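You operate a simulated robot arm through the tools that you are given. There is no shell and no other tool. Be economical: measure what you need, move in short steps, check, and stop when the job is done.

You are at the controls of a simulated two-armed robot. One attempt, no reset.

JOB
Wipe up the spill on the top of the grey steel table with the rag and put it back.

Only the result counts: the job must be done as asked and must still hold three seconds after the hand-in. Knocking over, shifting, dropping, spilling or breaking anything else fails it.

ROBOT AND FRAMES
Two 7-joint arms with two-finger grippers on one trunk, on a base that drives. Base frame: it is fixed to the floor where the robot stands at the start and does not move with it; the origin is under the middle of the robot, x ahead of it, y to its left, z up; the surface under the hand at the start is at about z = 0.8. Readings come in m, rad, newtons and seconds.
The left shoulder is at the start at [0.06, 0.123, 0.945], the right one opposite. With the tool pointing down near the work surface each hand reaches from about 0.36 to 0.8 m from the robot's upright axis, wherever it stands, measured 20 degrees to its own side. Payload 1.47 kg a hand.
The tool frame of a hand sits at the grasp point between the pads (the TCP): z along the fingers, y along the line on which they close. The tips reach 0.016 m beyond it. The gripper opens to 0.087 m. The gripper's body begins 0.055 m behind the TCP.
Orientation is that of the tool frame in the base frame, as a unit quaternion [x, y, z, w]. With the fingers straight down and closing along the base's y, the tool's x points along the base's -x, its y along +y and its z along -z.

CONTROLS
- The arms move only by the tool arm_command. It takes "left_series", "right_series" or both (then of equal length, played together; a hand with none holds still); each is a list of rows, each a list of 7 numbers: the finger opening in m, from 0 to 0.087, then the shift along the tool's x, y, z in m, then the turn, a rotation vector about the tool's x, y, z in rad. In form: [[grip, x, y, z, rx, ry, rz], ...]. A call has 1 to 12 rows; each row shifts and turns the commanded pose from where the row before left it, along the tool's axes as they then stand. A row lasts 0.2 s, in which the tool goes at most 0.05 m and 0.15 rad; a call with a longer step from one row to the next is refused whole, and so is a gripper value outside its range. A pose out of reach is approached as far as the arm can. The call stops where the force on the tool passes 40 N (or 10 N more than at its start, if that is more) or the arm is blocked; 0.2 s more then pass. The fingers move at their own pace (about 0.153 m/s each) and stop on an object; they squeeze with about 28 N. The grip force told is the motor's: it shows also when the fingers shut on nothing. Time passes only in rows, and 0.2 s behind the last, so rows that do not move let the fingers close. It gives the time, the measured TCP pose, the force on the tool (base axes), the opening and the grip force at its end, in the units of the frame above (readings bear some noise), with the torque about the TCP (base axes, N m) and any sound that the robot's microphone picked up, and new pictures: "pictures" is both (left out), scene, wrist or none (wrist: the cameras of the hands that moved).
- Cameras (640 x 400 px; columns grow to the right, rows downward): "scene" is now at [0.0858, 0.0335, 1.5063]; the picture's right is [0.41, -0.91, 0.00], its down [-0.64, -0.29, -0.72] and it looks along [0.65, 0.29, -0.70] (base axes); focal length 276 px, centre (320, 200). "left" rides on the left gripper at [0.073, -0.012, -0.09] in its tool frame; the picture's right is [0.16, 0.99, 0.00], its down [-0.72, 0.12, -0.68] and it looks along [-0.67, 0.11, 0.73] (tool axes); focal length 247 px, centre (320, 200). "right" rides on the right gripper at [0.073, 0.012, -0.09] in its tool frame; the picture's right is [-0.16, 0.99, 0.00], its down [-0.72, -0.12, -0.68] and it looks along [-0.67, -0.11, 0.73] (tool axes); focal length 247 px, centre (320, 200). There is no depth. A picture from a camera that has moved, and an enlarged one, comes with that camera's place and axes in the base frame and with its lens.
- raise_lower(by): slides the trunk up (or, below 0, down) by that many m; the arms and the scene camera ride with it, the base frame stays. It gives what a move gives, with no picture.
- base_move(legs): drives the robot by 1 to 6 legs, each [ahead, left, turn to the left] in m, m and rad, along the robot's own axes; the way and the turn of a leg run together, so that a leg with both is an arc; at most 1.5 m and 3.142 rad a leg. The arms and the cameras ride along, it lands a little off, and it stops where it bumps. It gives what a move gives, and a new picture of the scene camera.
- pan_tilt(pan, tilt): turns the head with the scene camera to pan (to the left, within 2.094 rad either way) and tilt (down, from -0.506 to 1.204), counted from straight ahead of the robot. It gives what a move gives, and a new picture of the scene camera.
- zoom(camera, box): a new picture of the part [left, top, right, bottom] of that camera's present view, enlarged. The clock stands still meanwhile.
- finish_job(): hands the job in; it is judged then, once.

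Go step by step. Nothing tells you exact positions but the pictures and the camera data: compare them with the known pose of the tool, close in by small moves and look again before you grip or let go. The budget is 120 turns and 260 pictures, counting those below and the enlarged ones. Unless the task says otherwise, let go and move clear before handing in, and close with one line.

The tools are called by a JSON object that holds its "api" and its "payload". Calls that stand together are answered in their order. arm_command: Moves the arms, as the interface text tells. Its arguments: {"type":"object","properties":{"left_series":{"type":"array","items":{"type":"array","items":{"type":"number"}}},"right_series":{"type":"array","items":{"type":"array","items":{"type":"number"}}},"pictures":{"type":"string","enum":["both","scene","wrist","none"]}},"required":[]} The other tools are called the same way: raise_lower (by) slides the trunk up or down; base_move (legs) drives the base; pan_tilt (pan, tilt) turns the head that bears the scene camera; zoom (camera, box) takes an enlarged picture of a part of a camera's view; finish_job () hands the job in.

At the start:

```text
clock: 0.0
left_tool_pos: [0.3508, 0.3952, 1.0265]
left_ee_rot: [0.001, 1.0, -0.001, -0.001]
left_wrist_force: [0.3, -0.3, 0.8]
left_ft_torque: [0.0, 0.02, -0.01]
left_finger_gap: 0.0871
left_grip_force: 0.1
right_tool_pos: [0.5212, -0.0471, 1.0898]
right_ee_rot: [0.001, 1.0, 0.0, 0.0]
right_wrist_force: [-0.4, 0.7, 1.5]
right_ft_torque: [-0.01, -0.01, -0.01]
right_finger_gap: 0.0869
right_grip_force: 0.1
trunk travel left (down, up): [-0.1, 0.13]
robot x, y, heading: [-0.0018, 0.0005, -0.0]
head pan, tilt: [0.422, 0.773]
```

scene: 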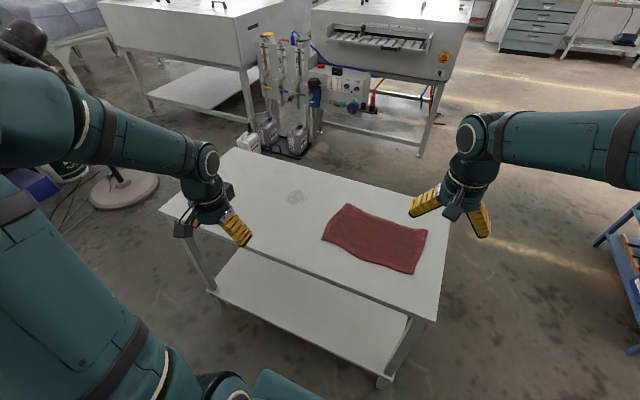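
right: 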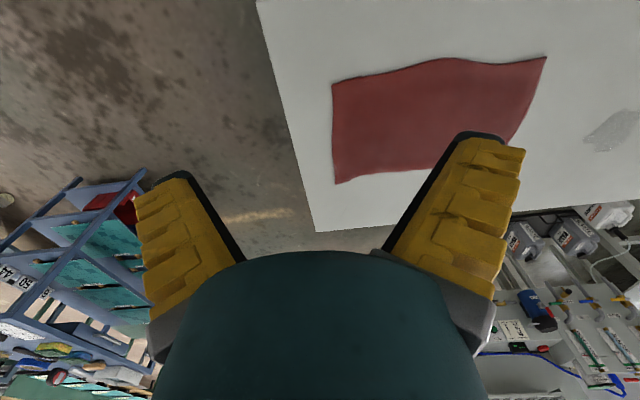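
left: 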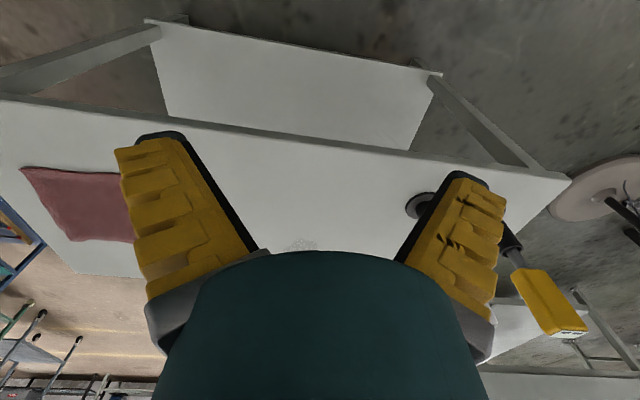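

The grey table carries a red rag, roughly x 0.58–0.76, y −0.04–0.25, and a faint grey spill near (0.72, 0.41). I'll look closer before moving anything.

{"api": "zoom", "payload": {"camera": "scene", "box": [160, 140, 460, 327]}}

{"api": "zoom", "payload": {"camera": "left", "box": [240, 120, 640, 370]}}

{"api": "zoom", "payload": {"camera": "right", "box": [260, 0, 640, 237]}}

```text
2.13 times, centred on (310, 234) of scene
camera zoom: at [0.0858, 0.0335, 1.5063], right [0.41, -0.91, 0.0], down [-0.64, -0.29, -0.72], along [0.65, 0.29, -0.7], focal length 590 px, centre (341, 128)
```

zoom: 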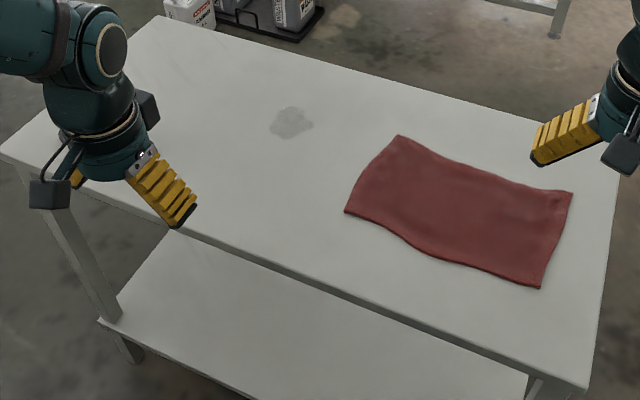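

```text
1.60 times, centred on (440, 245) of left
camera zoom: at [0.2779, 0.3835, 1.1146], right [-0.16, 0.99, 0.0], down [0.72, 0.12, 0.68], along [0.67, 0.11, -0.73], focal length 395 px, centre (128, 128)
```

zoom: 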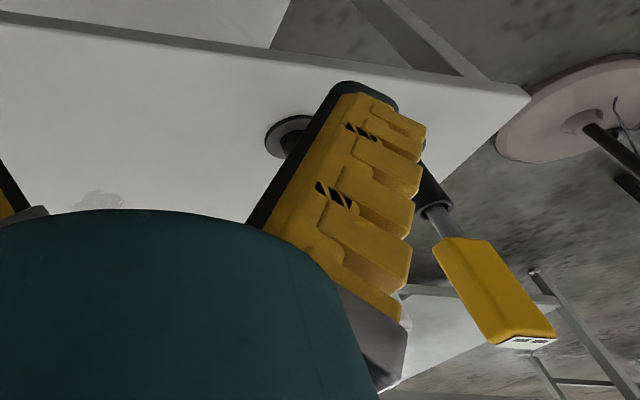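

```text
1.68 times, centred on (450, 118) of right
camera zoom: at [0.4463, -0.035, 1.178], right [0.16, 0.99, 0.0], down [0.72, -0.12, 0.68], along [0.67, -0.11, -0.73], focal length 416 px, centre (101, 337)
```

zoom: 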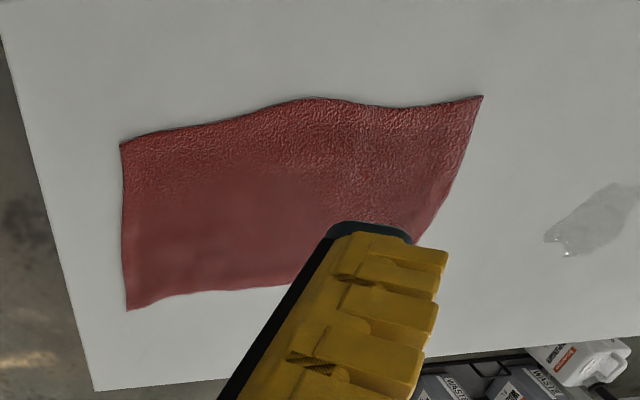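

There's something standing on the table behind the left hand (black disc base, yellow body), about (0.55, 0.6). I'll lift the left hand straight up to get a clear look.

{"api": "arm_command", "payload": {"left_series": [[0.087, 0, 0, -0.04, 0, 0, 0], [0.087, 0, 0, -0.04, 0, 0, 0], [0.087, 0, 0, -0.04, 0, 0, 0], [0.087, 0, 0, -0.04, 0, 0, 0]], "pictures": "both"}}

{"api": "pan_tilt", "payload": {"pan": 0.75, "tilt": 0.75}}

```text
clock: 1.0
left_tool_pos: [0.3514, 0.3895, 1.1895]
left_ee_rot: [0.0, 1.0, -0.001, 0.0]
left_wrist_force: [0.4, 0.2, 0.1]
left_ft_torque: [-0.01, -0.01, 0.04]
left_finger_gap: 0.0869
left_grip_force: 0.1
right_tool_pos: [0.521, -0.0466, 1.0904]
right_ee_rot: [0.0, 1.0, 0.001, -0.001]
right_wrist_force: [-0.2, 0.2, 0.2]
right_ft_torque: [-0.02, 0.01, 0.01]
right_finger_gap: 0.0872
right_grip_force: 0.0
trunk travel left (down, up): [-0.1, 0.13]
robot x, y, heading: [0.0002, -0.0007, -0.004]
head pan, tilt: [0.422, 0.773]
camera scene: at [0.0857, 0.0333, 1.5063], right [0.41, -0.91, 0.0], down [-0.64, -0.29, -0.72], along [0.65, 0.29, -0.7], focal length 276 px, centre (320, 200)
camera left: at [0.2777, 0.3802, 1.2777], right [-0.16, 0.99, 0.0], down [0.72, 0.12, 0.68], along [0.67, 0.11, -0.73], focal length 247 px, centre (320, 200)
```

scene: 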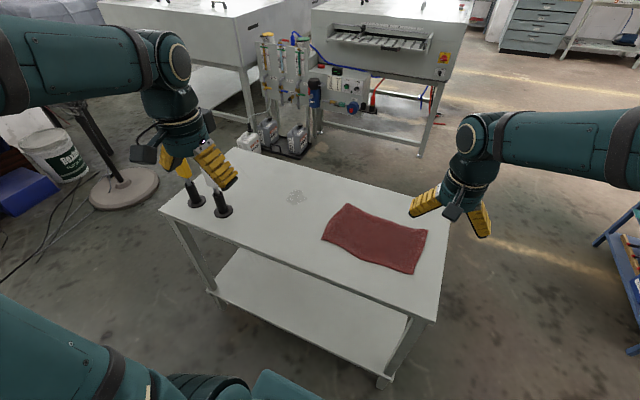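
left: 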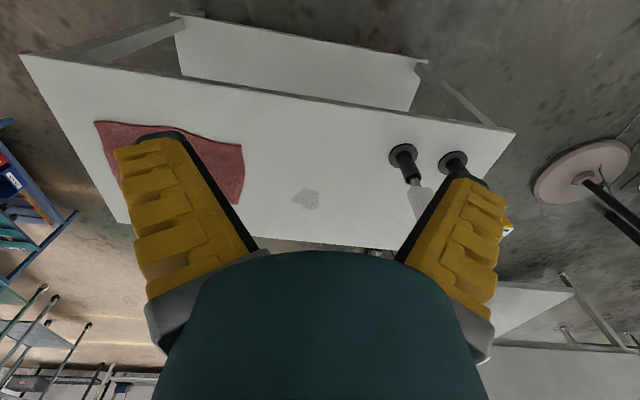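

```text
clock: 1.8
left_tool_pos: [0.3502, 0.3907, 1.1895]
left_ee_rot: [-0.001, 1.0, 0.0, 0.0]
left_wrist_force: [0.4, -0.3, 0.2]
left_ft_torque: [-0.02, 0.01, 0.04]
left_finger_gap: 0.087
left_grip_force: 0.0
right_tool_pos: [0.5215, -0.0466, 1.0907]
right_ee_rot: [0.001, 1.0, 0.001, 0.0]
right_wrist_force: [-0.8, 0.8, 0.3]
right_ft_torque: [0.02, 0.03, 0.0]
right_finger_gap: 0.0868
right_grip_force: 0.0
trunk travel left (down, up): [-0.1, 0.13]
robot x, y, heading: [-0.0028, -0.0008, -0.0]
head pan, tilt: [0.75, 0.75]
camera scene: at [0.0718, 0.0564, 1.5082], right [0.68, -0.73, 0.0], down [-0.5, -0.46, -0.73], along [0.54, 0.5, -0.68], focal length 276 px, centre (320, 200)
```

scene: 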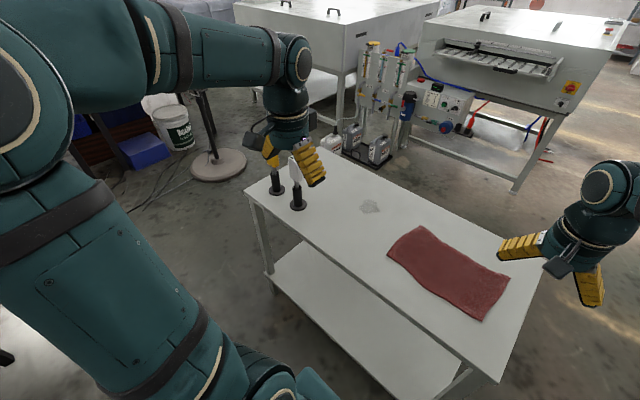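

Two stands on the table at about (0.55, 0.61) and (0.55, 0.735) must stay untouched, so I'll work with the right arm. First I drive sideways to the left so both rag and spill are in good right-hand reach.

{"api": "base_move", "payload": {"legs": [[0, 0.33, 0]]}}

{"api": "pan_tilt", "payload": {"pan": -0.1, "tilt": 0.8}}

```text
clock: 5.3
left_tool_pos: [0.3449, 0.7307, 1.1882]
left_ee_rot: [-0.007, 1.0, 0.0, 0.0]
left_wrist_force: [0.7, 0.9, 0.3]
left_ft_torque: [0.01, -0.04, 0.0]
left_finger_gap: 0.0868
left_grip_force: 0.0
right_tool_pos: [0.5191, 0.294, 1.0899]
right_ee_rot: [-0.006, 1.0, 0.0, 0.0]
right_wrist_force: [-0.2, 0.9, -0.2]
right_ft_torque: [-0.04, 0.0, 0.02]
right_finger_gap: 0.0867
right_grip_force: 0.0
trunk travel left (down, up): [-0.1, 0.13]
robot x, y, heading: [-0.003, 0.3323, 0.014]
head pan, tilt: [0.75, 0.75]
camera scene: at [0.069, 0.3925, 1.5082], right [0.69, -0.72, 0.0], down [-0.49, -0.47, -0.73], along [0.53, 0.51, -0.68], focal length 276 px, centre (320, 200)
```

scene: 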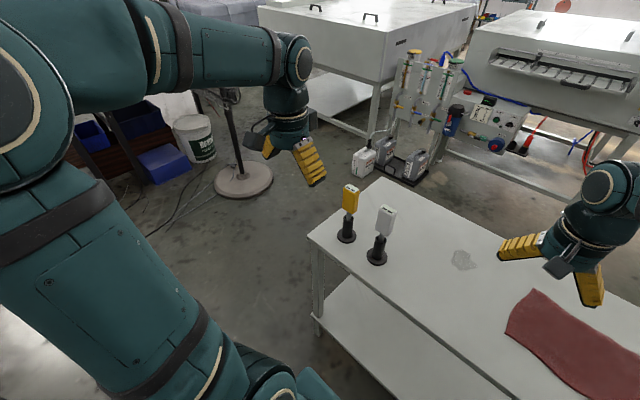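

```text
clock: 6.5
left_tool_pos: [0.344, 0.73, 1.189]
left_ee_rot: [-0.006, 1.0, 0.0, 0.0]
left_wrist_force: [-0.8, 0.4, -0.7]
left_ft_torque: [0.03, -0.03, -0.02]
left_finger_gap: 0.087
left_grip_force: 0.1
right_tool_pos: [0.5195, 0.2949, 1.0901]
right_ee_rot: [-0.006, 1.0, 0.0, 0.0]
right_wrist_force: [0.7, -0.3, 0.4]
right_ft_torque: [-0.01, -0.02, 0.02]
right_finger_gap: 0.0869
right_grip_force: 0.1
trunk travel left (down, up): [-0.1, 0.13]
robot x, y, heading: [-0.0032, 0.3337, 0.012]
head pan, tilt: [-0.099, 0.799]
camera scene: at [0.0895, 0.3279, 1.5042], right [-0.09, -1.0, 0.0], down [-0.71, 0.06, -0.7], along [0.69, -0.06, -0.72], focal length 276 px, centre (320, 200)
```

scene: 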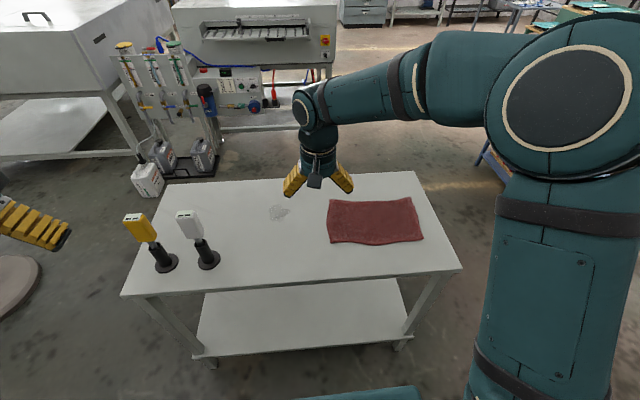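

Good view: rag centre ≈ (0.66, 0.10), spill ≈ (0.72, 0.415). I bring the right hand above the rag's left-middle part at (0.665, 0.15).

{"api": "arm_command", "payload": {"right_series": [[0.087, -0.029, -0.029, 0.02, 0, 0, 0], [0.087, -0.029, -0.029, 0.02, 0, 0, 0], [0.087, -0.029, -0.029, 0.02, 0, 0, 0], [0.087, -0.029, -0.029, 0.02, 0, 0, 0], [0.087, -0.029, -0.029, 0.02, 0, 0, 0], [0.06, 0, 0, 0.03, 0, 0, 0], [0.06, 0, 0, 0.03, 0, 0, 0]]}}

```text
clock: 8.1
left_tool_pos: [0.3456, 0.7306, 1.1888]
left_ee_rot: [-0.006, 1.0, 0.0, 0.0]
left_wrist_force: [-0.5, 0.0, 0.2]
left_ft_torque: [0.01, 0.04, -0.02]
left_finger_gap: 0.0871
left_grip_force: 0.0
right_tool_pos: [0.6652, 0.15, 0.9314]
right_ee_rot: [-0.007, 1.0, 0.0, 0.0]
right_wrist_force: [-0.3, -0.5, -0.5]
right_ft_torque: [0.01, 0.04, 0.0]
right_finger_gap: 0.0647
right_grip_force: 2.7
trunk travel left (down, up): [-0.1, 0.13]
robot x, y, heading: [-0.002, 0.3346, 0.013]
head pan, tilt: [-0.099, 0.799]
camera scene: at [0.0903, 0.3275, 1.5042], right [-0.09, -1.0, 0.0], down [-0.71, 0.06, -0.7], along [0.69, -0.06, -0.72], focal length 276 px, centre (320, 200)
camera right: at [0.5899, 0.1609, 1.0199], right [0.15, 0.99, 0.0], down [0.73, -0.11, 0.68], along [0.67, -0.1, -0.73], focal length 247 px, centre (320, 200)
```

scene: 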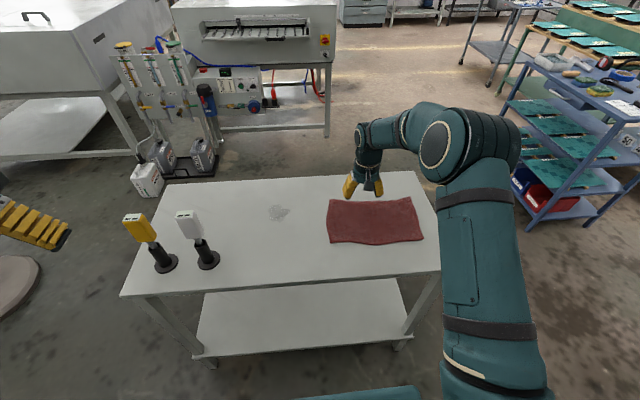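
right: 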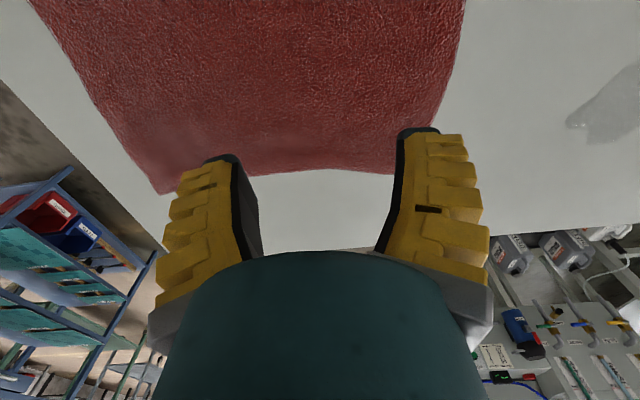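

The hand is over the rag; I lower in small steps to about 1 cm above the table.

{"api": "arm_command", "payload": {"right_series": [[0.06, 0, 0, 0.03, 0, 0, 0], [0.06, 0, 0, 0.03, 0, 0, 0], [0.06, 0, 0, 0.03, 0, 0, 0], [0.06, 0, 0, 0.012, 0, 0, 0]]}}

```text
clock: 9.1
left_tool_pos: [0.3449, 0.7313, 1.1896]
left_ee_rot: [-0.006, 1.0, -0.001, 0.0]
left_wrist_force: [-0.2, -0.5, -0.2]
left_ft_torque: [-0.01, -0.02, -0.02]
left_finger_gap: 0.0872
left_grip_force: 0.1
right_tool_pos: [0.6665, 0.1517, 0.8292]
right_ee_rot: [-0.006, 1.0, -0.001, 0.0]
right_wrist_force: [0.5, 0.0, -0.3]
right_ft_torque: [-0.01, 0.0, 0.01]
right_finger_gap: 0.0645
right_grip_force: 3.4
trunk travel left (down, up): [-0.1, 0.13]
robot x, y, heading: [0.0016, 0.3315, 0.014]
head pan, tilt: [-0.099, 0.799]
camera scene: at [0.0894, 0.3279, 1.5043], right [-0.09, -1.0, 0.0], down [-0.71, 0.06, -0.7], along [0.69, -0.06, -0.72], focal length 276 px, centre (320, 200)
camera right: at [0.5918, 0.1622, 0.9165], right [0.15, 0.99, 0.0], down [0.73, -0.11, 0.68], along [0.67, -0.1, -0.73], focal length 247 px, centre (320, 200)
```

scene: 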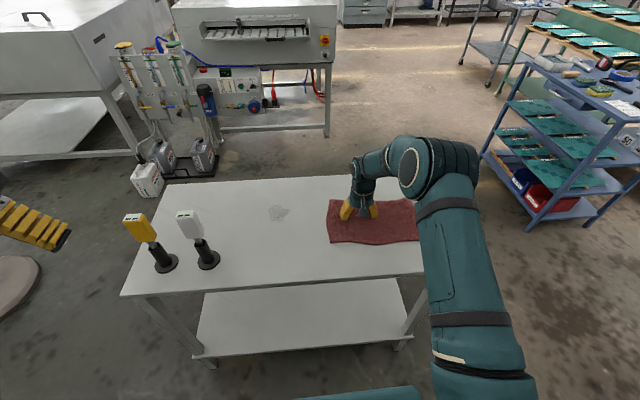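
right: 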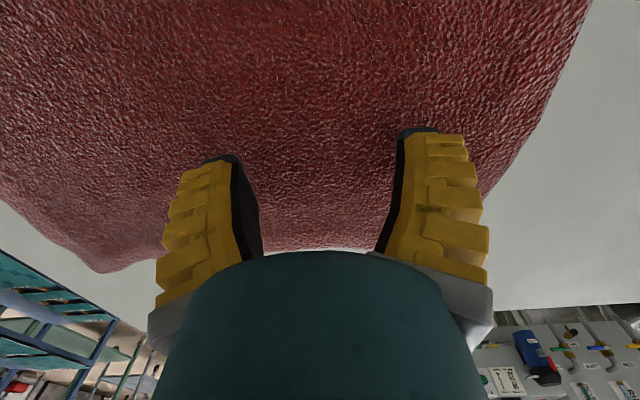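

Just above the cloth now. I creep down until there's a light contact force.

{"api": "arm_command", "payload": {"right_series": [[0.06, 0, 0, 0.004, 0, 0, 0], [0.06, 0, 0, 0.004, 0, 0, 0], [0.06, 0, 0, 0.003, 0, 0, 0]], "pictures": "none"}}

```text
clock: 9.9
left_tool_pos: [0.3452, 0.7298, 1.1897]
left_ee_rot: [-0.006, 1.0, -0.001, 0.0]
left_wrist_force: [-1.2, -0.2, -0.5]
left_ft_torque: [0.01, 0.0, -0.02]
left_finger_gap: 0.087
left_grip_force: 0.0
right_tool_pos: [0.6669, 0.1517, 0.8183]
right_ee_rot: [-0.006, 1.0, 0.0, 0.0]
right_wrist_force: [1.0, -0.1, 0.3]
right_ft_torque: [-0.02, 0.02, -0.03]
right_finger_gap: 0.0616
right_grip_force: 3.1
trunk travel left (down, up): [-0.1, 0.13]
robot x, y, heading: [-0.002, 0.3358, 0.012]
head pan, tilt: [-0.099, 0.799]
```

{"api": "arm_command", "payload": {"right_series": [[0.06, 0, 0, 0.002, 0, 0, 0], [0.06, 0, 0, 0.002, 0, 0, 0]], "pictures": "wrist"}}

```text
clock: 10.5
left_tool_pos: [0.3434, 0.7314, 1.1897]
left_ee_rot: [-0.006, 1.0, -0.001, 0.0]
left_wrist_force: [0.1, 0.7, 0.2]
left_ft_torque: [0.02, -0.05, 0.0]
left_finger_gap: 0.087
left_grip_force: 0.0
right_tool_pos: [0.6665, 0.1526, 0.8155]
right_ee_rot: [-0.006, 1.0, 0.001, 0.002]
right_wrist_force: [0.2, 0.4, 11.7]
right_ft_torque: [0.04, -0.01, 0.0]
right_finger_gap: 0.0613
right_grip_force: 2.8
trunk travel left (down, up): [-0.1, 0.13]
robot x, y, heading: [-0.0027, 0.335, 0.014]
head pan, tilt: [-0.099, 0.799]
camera right: at [0.5909, 0.1636, 0.9041], right [0.15, 0.99, 0.0], down [0.72, -0.11, 0.68], along [0.68, -0.1, -0.73], focal length 247 px, centre (320, 200)
```

right: 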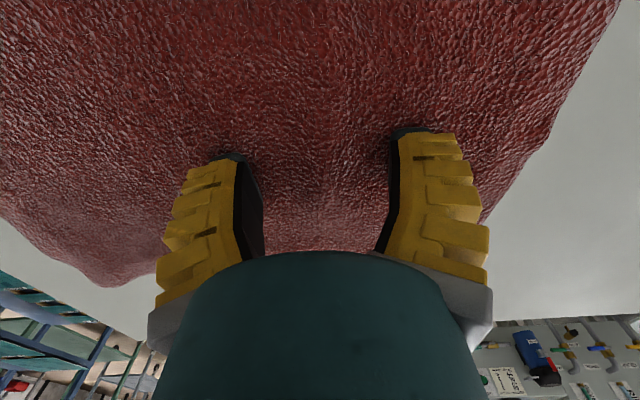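

Contact at about 12 N with TCP z ≈ 0.8155. Now I close the fingers to pinch the cloth.

{"api": "arm_command", "payload": {"right_series": [[0.03, 0, 0, 0, 0, 0, 0], [0.0, 0, 0, 0, 0, 0, 0], [0.0, 0, 0, 0, 0, 0, 0], [0.0, 0, 0, 0, 0, 0, 0]]}}

```text
clock: 11.5
left_tool_pos: [0.3425, 0.7302, 1.19]
left_ee_rot: [-0.007, 1.0, 0.0, 0.001]
left_wrist_force: [0.8, -0.4, 0.3]
left_ft_torque: [0.01, -0.04, 0.03]
left_finger_gap: 0.087
left_grip_force: 0.0
right_tool_pos: [0.6647, 0.1527, 0.8157]
right_ee_rot: [-0.007, 1.0, 0.001, 0.002]
right_wrist_force: [1.9, 2.6, 32.0]
right_ft_torque: [-0.01, 0.01, -0.01]
right_finger_gap: 0.0026
right_grip_force: 28.0
trunk travel left (down, up): [-0.1, 0.13]
robot x, y, heading: [-0.0023, 0.3344, 0.015]
head pan, tilt: [-0.099, 0.799]
camera scene: at [0.0866, 0.3289, 1.5045], right [-0.09, -1.0, 0.0], down [-0.71, 0.06, -0.7], along [0.7, -0.06, -0.72], focal length 276 px, centre (320, 200)
camera right: at [0.5901, 0.1638, 0.9035], right [0.14, 0.99, 0.0], down [0.72, -0.11, 0.68], along [0.68, -0.1, -0.73], focal length 247 px, centre (320, 200)
```

scene: 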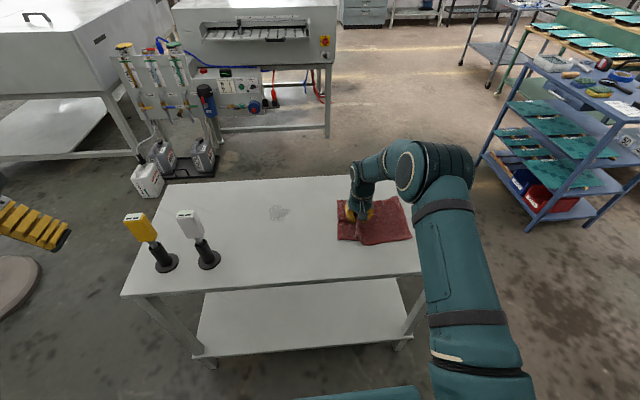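
right: 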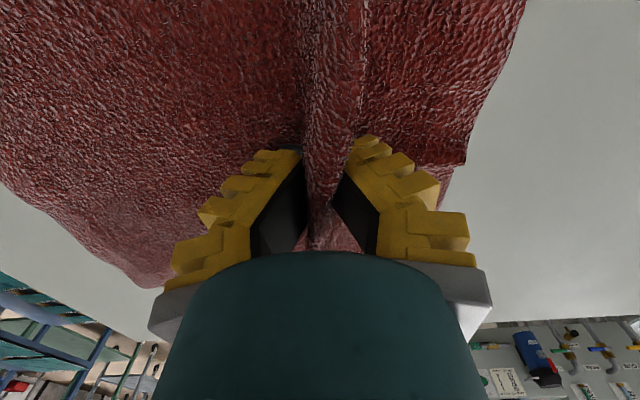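

The cloth is pinched in a fold. I ease the press a little, then drag the rag along the table toward the spill.

{"api": "arm_command", "payload": {"right_series": [[0, 0, 0, -0.004, 0, 0, 0], [0, -0.005, 0.02, 0, 0, 0, 0], [0, -0.005, 0.02, 0, 0, 0, 0], [0, -0.005, 0.02, 0, 0, 0, 0], [0, -0.005, 0.02, 0, 0, 0, 0], [0, -0.005, 0.02, 0, 0, 0, 0]]}}

```text
clock: 12.9
left_tool_pos: [0.3443, 0.732, 1.1893]
left_ee_rot: [-0.006, 1.0, 0.0, 0.0]
left_wrist_force: [0.4, 0.1, 1.0]
left_ft_torque: [-0.02, 0.0, -0.01]
left_finger_gap: 0.0871
left_grip_force: 0.1
right_tool_pos: [0.6899, 0.253, 0.8175]
right_ee_rot: [-0.006, 1.0, 0.0, -0.001]
right_wrist_force: [-1.3, -1.2, 6.7]
right_ft_torque: [-0.04, 0.02, -0.01]
right_finger_gap: 0.0
right_grip_force: 27.7
trunk travel left (down, up): [-0.1, 0.13]
robot x, y, heading: [-0.0035, 0.3352, 0.011]
head pan, tilt: [-0.099, 0.799]
camera scene: at [0.0887, 0.3282, 1.5043], right [-0.09, -1.0, 0.0], down [-0.71, 0.06, -0.7], along [0.69, -0.06, -0.72], focal length 276 px, centre (320, 200)
camera right: at [0.6148, 0.2638, 0.906], right [0.15, 0.99, 0.0], down [0.73, -0.11, 0.68], along [0.67, -0.1, -0.73], focal length 247 px, centre (320, 200)
```

scene: 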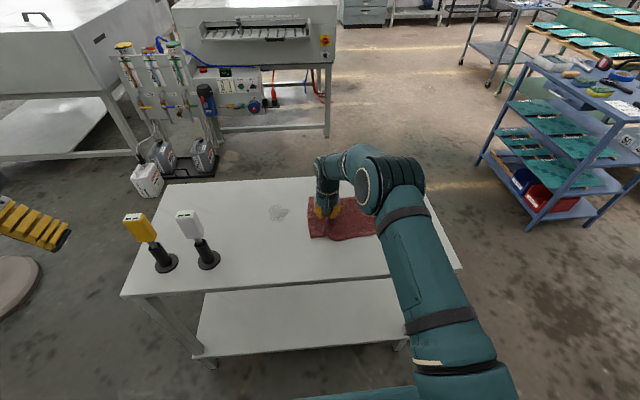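
right: 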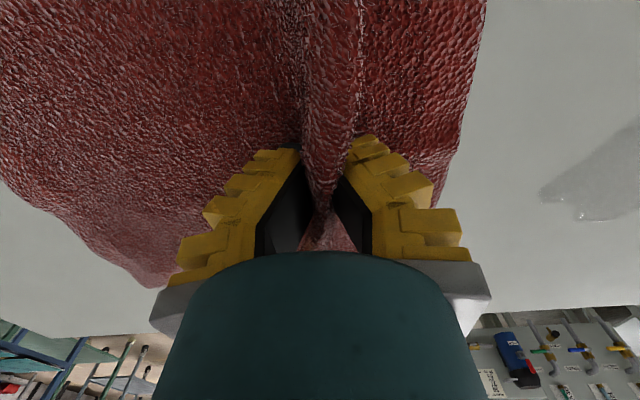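

The rag follows with ~7 N of press. I carry on across the spill.

{"api": "arm_command", "payload": {"right_series": [[0, -0.004, 0.02, 0, 0, 0, 0], [0, -0.004, 0.02, 0, 0, 0, 0], [0, -0.004, 0.02, 0, 0, 0, 0], [0, -0.004, 0.02, 0, 0, 0, 0], [0, -0.004, 0.02, 0, 0, 0, 0], [0, -0.004, 0.02, 0, 0, 0, 0], [0, -0.004, 0.02, 0, 0, 0, 0], [0, 0, 0.02, 0, 0, 0, 0]]}}

```text
clock: 14.7
left_tool_pos: [0.3439, 0.7306, 1.1897]
left_ee_rot: [-0.006, 1.0, 0.0, 0.0]
left_wrist_force: [1.7, 0.5, 0.4]
left_ft_torque: [-0.02, -0.01, 0.02]
left_finger_gap: 0.0868
left_grip_force: 0.1
right_tool_pos: [0.7082, 0.4112, 0.8168]
right_ee_rot: [-0.006, 1.0, -0.001, 0.001]
right_wrist_force: [2.5, -3.1, 12.3]
right_ft_torque: [-0.02, -0.03, 0.04]
right_finger_gap: 0.0001
right_grip_force: 27.6
right hand out of reach, approached as far as the arm can: row 8
trunk travel left (down, up): [-0.1, 0.13]
robot x, y, heading: [-0.0025, 0.335, 0.009]
head pan, tilt: [-0.099, 0.799]
camera scene: at [0.0882, 0.3278, 1.5043], right [-0.09, -1.0, 0.0], down [-0.71, 0.06, -0.7], along [0.7, -0.06, -0.72], focal length 276 px, centre (320, 200)
camera right: at [0.6334, 0.422, 0.9051], right [0.15, 0.99, 0.0], down [0.72, -0.11, 0.68], along [0.67, -0.1, -0.73], focal length 247 px, centre (320, 200)
```

scene: 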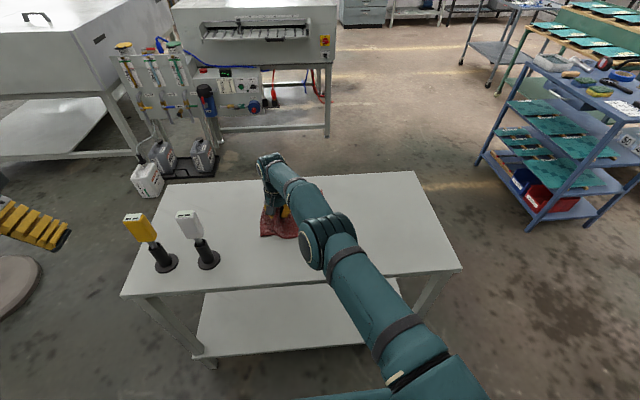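
right: 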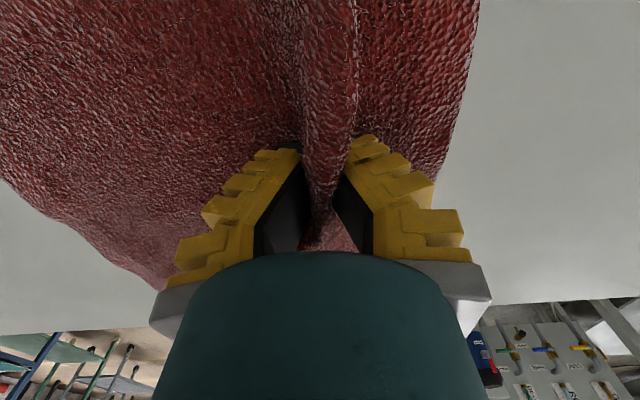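

The hand reached the spill but is at its reach limit. I drag the rag back, check the spill, and then shift the base further left.

{"api": "arm_command", "payload": {"right_series": [[0, 0.002, -0.02, 0, 0, 0, 0], [0, 0.002, -0.02, 0, 0, 0, 0], [0, 0.002, -0.02, 0, 0, 0, 0], [0, 0.002, -0.02, 0, 0, 0, 0], [0, 0.002, -0.02, 0, 0, 0, 0], [0, 0.002, -0.02, 0, 0, 0, 0], [0, 0.002, -0.02, 0, 0, 0, 0], [0, 0, -0.02, 0, 0, 0, 0]]}}

{"api": "zoom", "payload": {"camera": "scene", "box": [200, 170, 440, 320]}}

```text
clock: 16.5
left_tool_pos: [0.3445, 0.7299, 1.1893]
left_ee_rot: [-0.006, 1.0, 0.0, 0.0]
left_wrist_force: [1.0, 0.5, -0.4]
left_ft_torque: [0.0, -0.02, -0.02]
left_finger_gap: 0.0869
left_grip_force: 0.1
right_tool_pos: [0.698, 0.2515, 0.8172]
right_ee_rot: [-0.005, 1.0, 0.0, 0.001]
right_wrist_force: [0.5, 1.7, 7.3]
right_ft_torque: [0.0, -0.01, 0.01]
right_finger_gap: 0.0003
right_grip_force: 27.8
trunk travel left (down, up): [-0.1, 0.13]
robot x, y, heading: [-0.0006, 0.3329, 0.013]
head pan, tilt: [-0.099, 0.799]
camera scene: at [0.0887, 0.3278, 1.5043], right [-0.09, -1.0, 0.0], down [-0.71, 0.06, -0.7], along [0.69, -0.06, -0.72], focal length 276 px, centre (320, 200)
camera right: at [0.6233, 0.2628, 0.9058], right [0.15, 0.99, 0.0], down [0.72, -0.11, 0.68], along [0.67, -0.1, -0.73], focal length 247 px, centre (320, 200)
```

scene: 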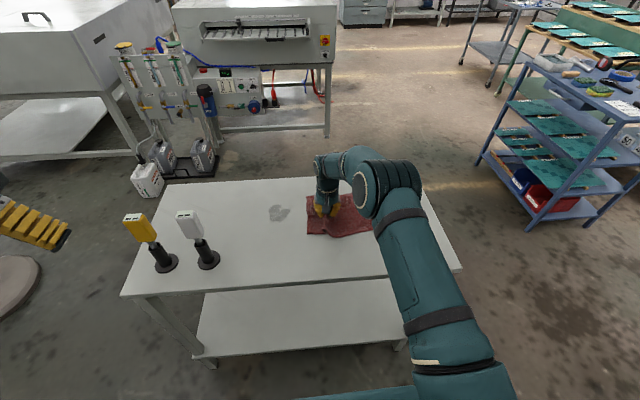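
right: 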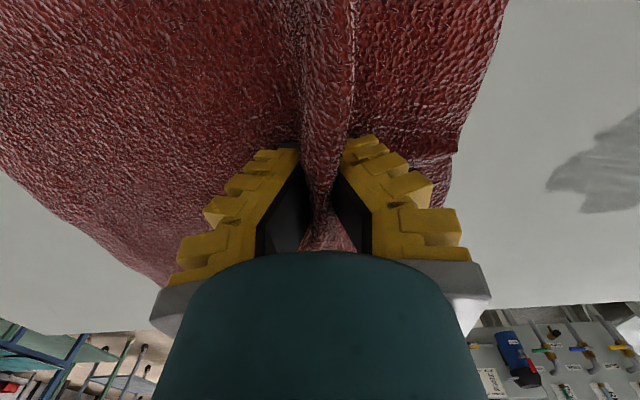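

```text
2.67 times, centred on (320, 245) of scene
camera zoom: at [0.0887, 0.3278, 1.5043], right [-0.09, -1.0, 0.0], down [-0.71, 0.06, -0.7], along [0.69, -0.06, -0.72], focal length 737 px, centre (320, 80)
```

zoom: 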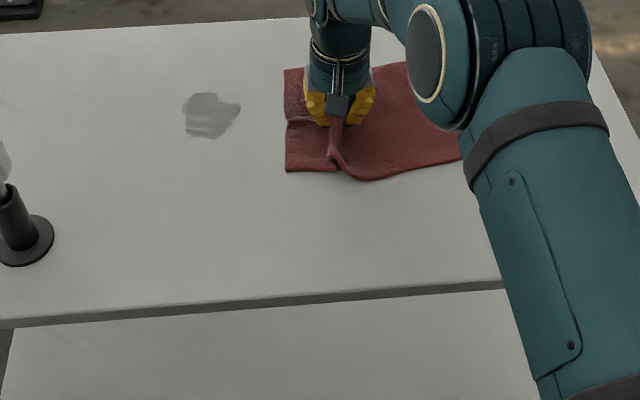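

The spill looks changed but not gone. I shift the base 0.17 m left with the rag held down, which passes it over the spill once more and gives better reach.

{"api": "base_move", "payload": {"legs": [[0, 0.17, -0.012]]}}

```text
clock: 18.6
left_tool_pos: [0.3478, 0.8986, 1.189]
left_ee_rot: [0.001, 1.0, 0.0, 0.0]
left_wrist_force: [-0.6, -0.3, -0.3]
left_ft_torque: [-0.03, 0.0, 0.05]
left_finger_gap: 0.0871
left_grip_force: 0.1
right_tool_pos: [0.6972, 0.4153, 0.8184]
right_ee_rot: [0.0, 1.0, 0.0, -0.001]
right_wrist_force: [-0.2, 1.0, 6.6]
right_ft_torque: [-0.01, 0.02, 0.02]
right_finger_gap: 0.0
right_grip_force: 27.9
trunk travel left (down, up): [-0.1, 0.13]
robot x, y, heading: [-0.0035, 0.5072, -0.001]
head pan, tilt: [-0.099, 0.799]
camera scene: at [0.0877, 0.4995, 1.5043], right [-0.1, -0.99, 0.0], down [-0.71, 0.07, -0.7], along [0.69, -0.07, -0.72], focal length 276 px, centre (320, 200)
```

scene: 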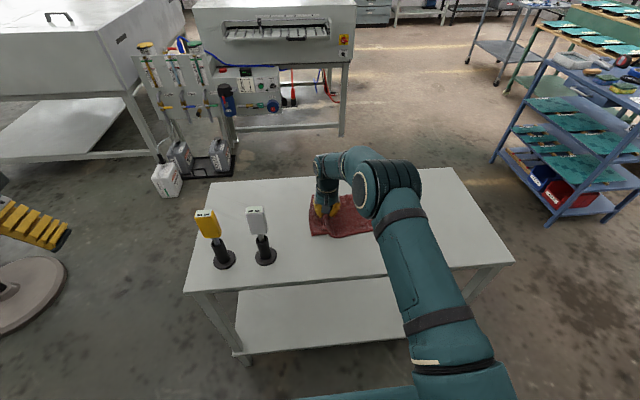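

Now a serpentine scrub over the spill patch (x 0.67–0.755, y 0.37–0.45) with slightly more press.

{"api": "arm_command", "payload": {"right_series": [[0, 0, 0, 0.0015, 0, 0, 0], [0, 0, 0.035, 0, 0, 0, 0], [0, -0.03, 0, 0, 0, 0, 0], [0, -0.03, 0, 0, 0, 0, 0], [0, 0, -0.02, 0, 0, 0, 0], [0, 0.03, 0, 0, 0, 0, 0], [0, 0.03, 0, 0, 0, 0, 0], [0, 0.03, 0, 0, 0, 0, 0], [0, 0, -0.02, 0, 0, 0, 0], [0, -0.03, 0, 0, 0, 0, 0], [0, -0.03, 0, 0, 0, 0, 0], [0, -0.03, 0, 0, 0, 0, 0]], "pictures": "scene"}}

{"api": "arm_command", "payload": {"right_series": [[0, 0, -0.02, 0, 0, 0, 0], [0, 0.03, 0, 0, 0, 0, 0], [0, 0.03, 0, 0, 0, 0, 0], [0, 0.03, 0, 0, 0, 0, 0], [0, 0, -0.02, 0, 0, 0, 0], [0, -0.03, 0, 0, 0, 0, 0], [0, -0.03, 0, 0, 0, 0, 0], [0, 0.02, -0.04, 0, 0, 0, 0], [0, 0.02, -0.04, 0, 0, 0, 0], [0, 0, -0.04, 0, 0, 0, 0]]}}

{"api": "zoom", "payload": {"camera": "scene", "box": [200, 170, 440, 320]}}

```text
clock: 19.6
left_tool_pos: [0.349, 0.8981, 1.189]
left_ee_rot: [0.0, 1.0, -0.001, -0.001]
left_wrist_force: [0.6, 0.1, -0.6]
left_ft_torque: [-0.03, 0.03, 0.03]
left_finger_gap: 0.0872
left_grip_force: 0.0
right_tool_pos: [0.7333, 0.4508, 0.8176]
right_ee_rot: [-0.002, 1.0, -0.001, -0.009]
right_wrist_force: [-3.9, -1.4, 14.3]
right_ft_torque: [-0.05, 0.02, 0.01]
right_finger_gap: 0.0001
right_grip_force: 28.0
right hand out of reach, approached as far as the arm can: row 4
trunk travel left (down, up): [-0.1, 0.13]
robot x, y, heading: [-0.0016, 0.5061, 0.0]
head pan, tilt: [-0.099, 0.799]
stopped in row 4 (right hand): the force on the tool passed its limit at 76 N (the readings are from after the stop); the commanded pose is now the measured one
camera scene: at [0.0873, 0.4993, 1.5043], right [-0.1, -0.99, 0.0], down [-0.71, 0.07, -0.7], along [0.69, -0.07, -0.72], focal length 276 px, centre (320, 200)
```

scene: 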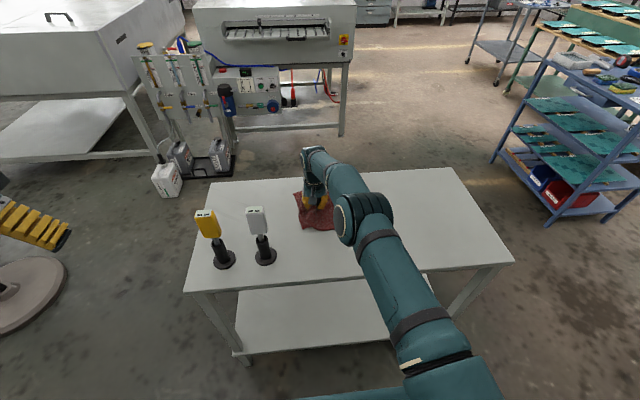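

```text
clock: 21.8
left_tool_pos: [0.3475, 0.8974, 1.1904]
left_ee_rot: [0.001, 1.0, 0.0, 0.0]
left_wrist_force: [0.1, -0.4, 0.2]
left_ft_torque: [0.0, -0.01, -0.01]
left_finger_gap: 0.0871
left_grip_force: 0.0
right_tool_pos: [0.6623, 0.2868, 0.8172]
right_ee_rot: [-0.001, 1.0, -0.001, -0.009]
right_wrist_force: [-0.8, 1.8, 11.6]
right_ft_torque: [0.03, 0.0, -0.01]
right_finger_gap: 0.0
right_grip_force: 28.3
trunk travel left (down, up): [-0.1, 0.13]
robot x, y, heading: [-0.0077, 0.5055, -0.003]
head pan, tilt: [-0.099, 0.799]
camera scene: at [0.0871, 0.4987, 1.5043], right [-0.1, -0.99, 0.0], down [-0.71, 0.07, -0.7], along [0.69, -0.07, -0.72], focal length 276 px, centre (320, 200)
camera right: at [0.5886, 0.299, 0.9066], right [0.15, 0.99, 0.0], down [0.74, -0.11, 0.67], along [0.66, -0.11, -0.74], focal length 247 px, centre (320, 200)
```

scene: 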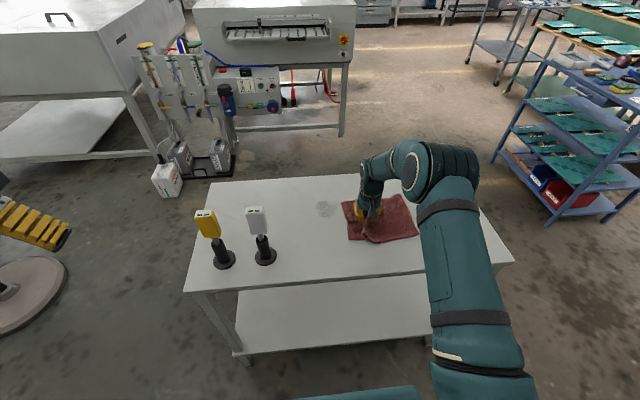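
right: 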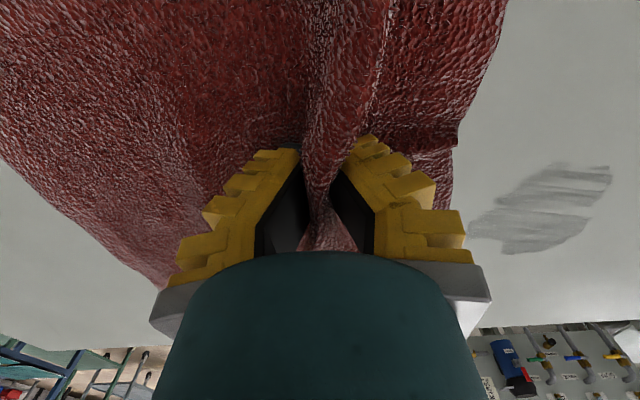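

```text
2.67 times, centred on (320, 245) of scene
camera zoom: at [0.0871, 0.4987, 1.5043], right [-0.1, -0.99, 0.0], down [-0.71, 0.07, -0.7], along [0.69, -0.07, -0.72], focal length 737 px, centre (320, 80)
```

zoom: 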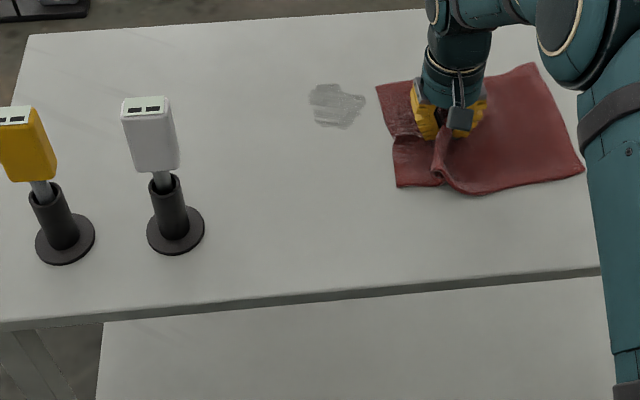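

The spill is fading in streaks; the wiping works and more strokes are needed. I'll do longer strokes along y at several x lines.

{"api": "arm_command", "payload": {"right_series": [[0, -0.018, 0.03, 0.0, 0, 0, 0], [0, 0, 0.04, 0, 0, 0, 0], [0, 0, 0.04, 0, 0, 0, 0], [0, 0, 0.04, 0, 0, 0, 0], [0, 0, 0.04, 0, 0, 0, 0], [0, -0.018, 0, 0, 0, 0, 0], [0, 0, -0.04, 0, 0, 0, 0], [0, 0, -0.04, 0, 0, 0, 0], [0, 0, -0.04, 0, 0, 0, 0], [0, 0, -0.04, 0, 0, 0, 0], [0, -0.018, 0, 0, 0, 0, 0]], "pictures": "none"}}

{"api": "arm_command", "payload": {"right_series": [[0, 0, 0.04, 0, 0, 0, 0], [0, 0, 0.04, 0, 0, 0, 0], [0, 0, 0.04, 0, 0, 0, 0], [0, 0, 0.03, 0, 0, 0, 0], [0, -0.008, 0, 0, 0, 0, 0], [0, 0, -0.04, 0, 0, 0, 0], [0, 0, -0.04, 0, 0, 0, 0], [0, 0, -0.04, 0, 0, 0, 0], [0, 0, -0.04, 0, 0, 0, 0], [0, 0, -0.02, 0, 0, 0, 0]]}}

{"api": "zoom", "payload": {"camera": "scene", "box": [200, 170, 440, 320]}}

```text
clock: 24.2
left_tool_pos: [0.3462, 0.8982, 1.1899]
left_ee_rot: [0.001, 1.0, 0.0, 0.001]
left_wrist_force: [0.7, 0.3, 0.3]
left_ft_torque: [0.0, 0.01, -0.03]
left_finger_gap: 0.0869
left_grip_force: 0.1
right_tool_pos: [0.7158, 0.3178, 0.8171]
right_ee_rot: [-0.001, 1.0, -0.003, -0.009]
right_wrist_force: [-7.1, -2.8, 23.5]
right_ft_torque: [-0.05, 0.02, -0.01]
right_finger_gap: 0.0012
right_grip_force: 28.4
trunk travel left (down, up): [-0.1, 0.13]
robot x, y, heading: [-0.0065, 0.5052, -0.002]
head pan, tilt: [-0.099, 0.799]
```

```text
clock: 26.4
left_tool_pos: [0.3463, 0.8987, 1.1886]
left_ee_rot: [0.001, 1.0, 0.0, 0.0]
left_wrist_force: [-1.3, -0.9, -0.2]
left_ft_torque: [0.0, -0.01, 0.04]
left_finger_gap: 0.0869
left_grip_force: 0.0
right_tool_pos: [0.7259, 0.2898, 0.8156]
right_ee_rot: [-0.002, 1.0, -0.002, -0.007]
right_wrist_force: [1.3, 10.4, 35.9]
right_ft_torque: [0.1, -0.11, 0.05]
right_finger_gap: 0.0026
right_grip_force: 27.4
trunk travel left (down, up): [-0.1, 0.13]
robot x, y, heading: [0.0017, 0.5045, -0.003]
head pan, tilt: [-0.099, 0.799]
camera scene: at [0.0847, 0.5009, 1.5046], right [-0.1, -0.99, 0.0], down [-0.71, 0.07, -0.7], along [0.7, -0.07, -0.71], focal length 276 px, centre (320, 200)
camera right: at [0.6516, 0.3018, 0.9048], right [0.15, 0.99, 0.0], down [0.73, -0.11, 0.67], along [0.66, -0.11, -0.74], focal length 247 px, centre (320, 200)
```

scene: 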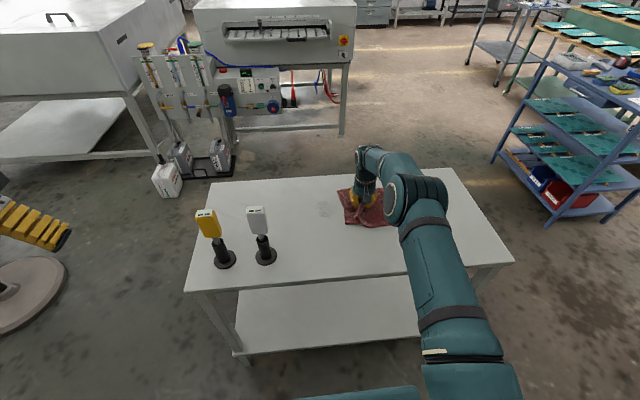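
right: 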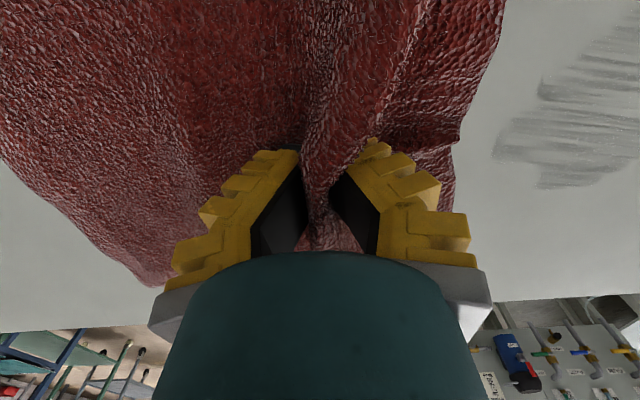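

```text
2.67 times, centred on (320, 245) of scene
camera zoom: at [0.0847, 0.5009, 1.5046], right [-0.1, -0.99, 0.0], down [-0.71, 0.07, -0.7], along [0.7, -0.07, -0.71], focal length 737 px, centre (320, 80)
```

zoom: 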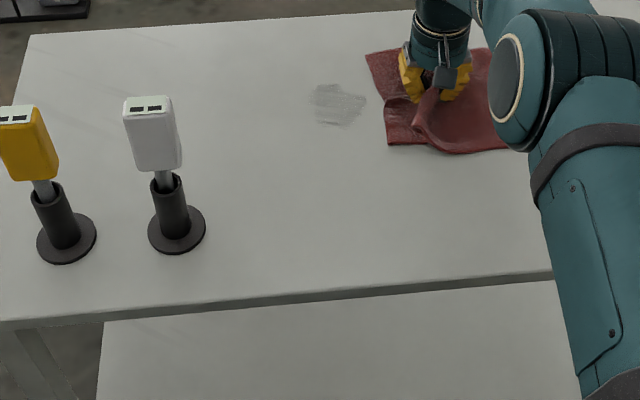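

Fading well. I continue with more strokes, easing the press slightly.

{"api": "arm_command", "payload": {"right_series": [[0, 0, 0.03, -0.0015, 0, 0, 0], [0, 0, 0.04, 0, 0, 0, 0], [0, 0, 0.04, 0, 0, 0, 0], [0, 0, 0.04, 0, 0, 0, 0], [0, 0, 0.04, 0, 0, 0, 0], [0, 0.01, 0, 0, 0, 0, 0], [0, 0, -0.04, 0, 0, 0, 0], [0, 0, -0.04, 0, 0, 0, 0], [0, 0, -0.04, 0, 0, 0, 0], [0, 0, -0.03, 0, 0, 0, 0], [0, 0.015, 0, 0, 0, 0, 0]], "pictures": "none"}}

{"api": "arm_command", "payload": {"right_series": [[0, 0, 0.04, 0, 0, 0, 0], [0, 0, 0.04, 0, 0, 0, 0], [0, 0, 0.04, 0, 0, 0, 0], [0, 0, 0.03, 0, 0, 0, 0], [0, 0.015, 0, 0, 0, 0, 0], [0, 0, -0.04, 0, 0, 0, 0], [0, 0, -0.04, 0, 0, 0, 0], [0, 0, -0.04, 0, 0, 0, 0], [0, 0, -0.04, 0, 0, 0, 0], [0, 0, -0.02, 0, 0, 0, 0]]}}

{"api": "zoom", "payload": {"camera": "scene", "box": [260, 170, 420, 270]}}

```text
clock: 28.8
left_tool_pos: [0.3473, 0.8979, 1.1891]
left_ee_rot: [0.0, 1.0, 0.0, 0.001]
left_wrist_force: [-0.2, 0.8, 0.8]
left_ft_torque: [0.02, 0.02, 0.02]
left_finger_gap: 0.087
left_grip_force: 0.0
right_tool_pos: [0.7008, 0.3314, 0.8179]
right_ee_rot: [-0.001, 1.0, -0.003, -0.009]
right_wrist_force: [1.5, -0.3, 9.0]
right_ft_torque: [-0.01, -0.03, -0.02]
right_finger_gap: 0.0
right_grip_force: 28.0
trunk travel left (down, up): [-0.1, 0.13]
robot x, y, heading: [-0.0034, 0.5084, 0.002]
head pan, tilt: [-0.099, 0.799]
```

```text
clock: 31.0
left_tool_pos: [0.3501, 0.8979, 1.1882]
left_ee_rot: [0.001, 1.0, -0.001, 0.0]
left_wrist_force: [-0.3, 1.2, -0.4]
left_ft_torque: [-0.01, 0.0, -0.02]
left_finger_gap: 0.0868
left_grip_force: 0.0
right_tool_pos: [0.6862, 0.2997, 0.819]
right_ee_rot: [-0.002, 1.0, 0.0, -0.009]
right_wrist_force: [-0.2, 1.0, 2.1]
right_ft_torque: [0.04, -0.02, 0.01]
right_finger_gap: 0.0
right_grip_force: 27.8
trunk travel left (down, up): [-0.1, 0.13]
robot x, y, heading: [-0.0041, 0.5087, -0.002]
head pan, tilt: [-0.099, 0.799]
camera scene: at [0.0882, 0.4988, 1.5042], right [-0.1, -0.99, 0.0], down [-0.71, 0.07, -0.7], along [0.69, -0.07, -0.72], focal length 276 px, centre (320, 200)
camera right: at [0.6135, 0.3112, 0.9084], right [0.15, 0.99, 0.0], down [0.74, -0.11, 0.67], along [0.66, -0.11, -0.75], focal length 247 px, centre (320, 200)
```

scene: 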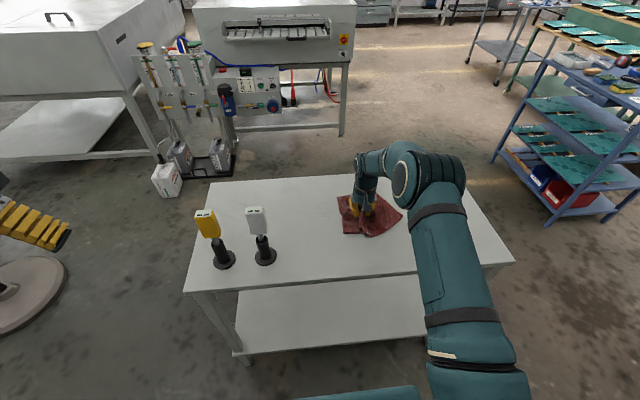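
right: 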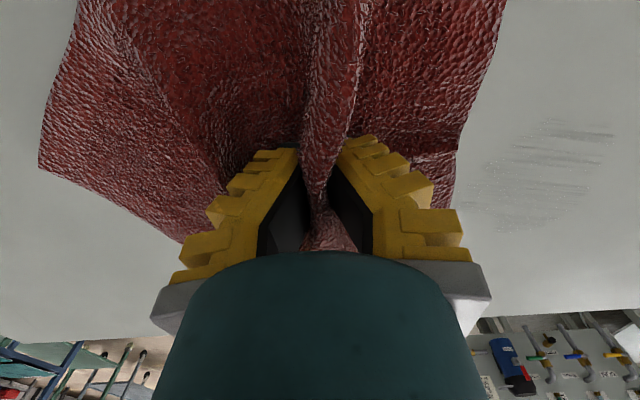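

```text
4.00 times, centred on (340, 220) of scene
camera zoom: at [0.0882, 0.4988, 1.5042], right [-0.1, -0.99, 0.0], down [-0.71, 0.07, -0.7], along [0.69, -0.07, -0.72], focal length 1105 px, centre (240, 120)
```

zoom: 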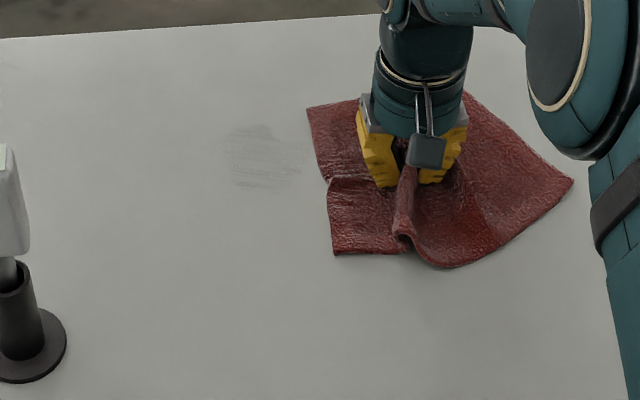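

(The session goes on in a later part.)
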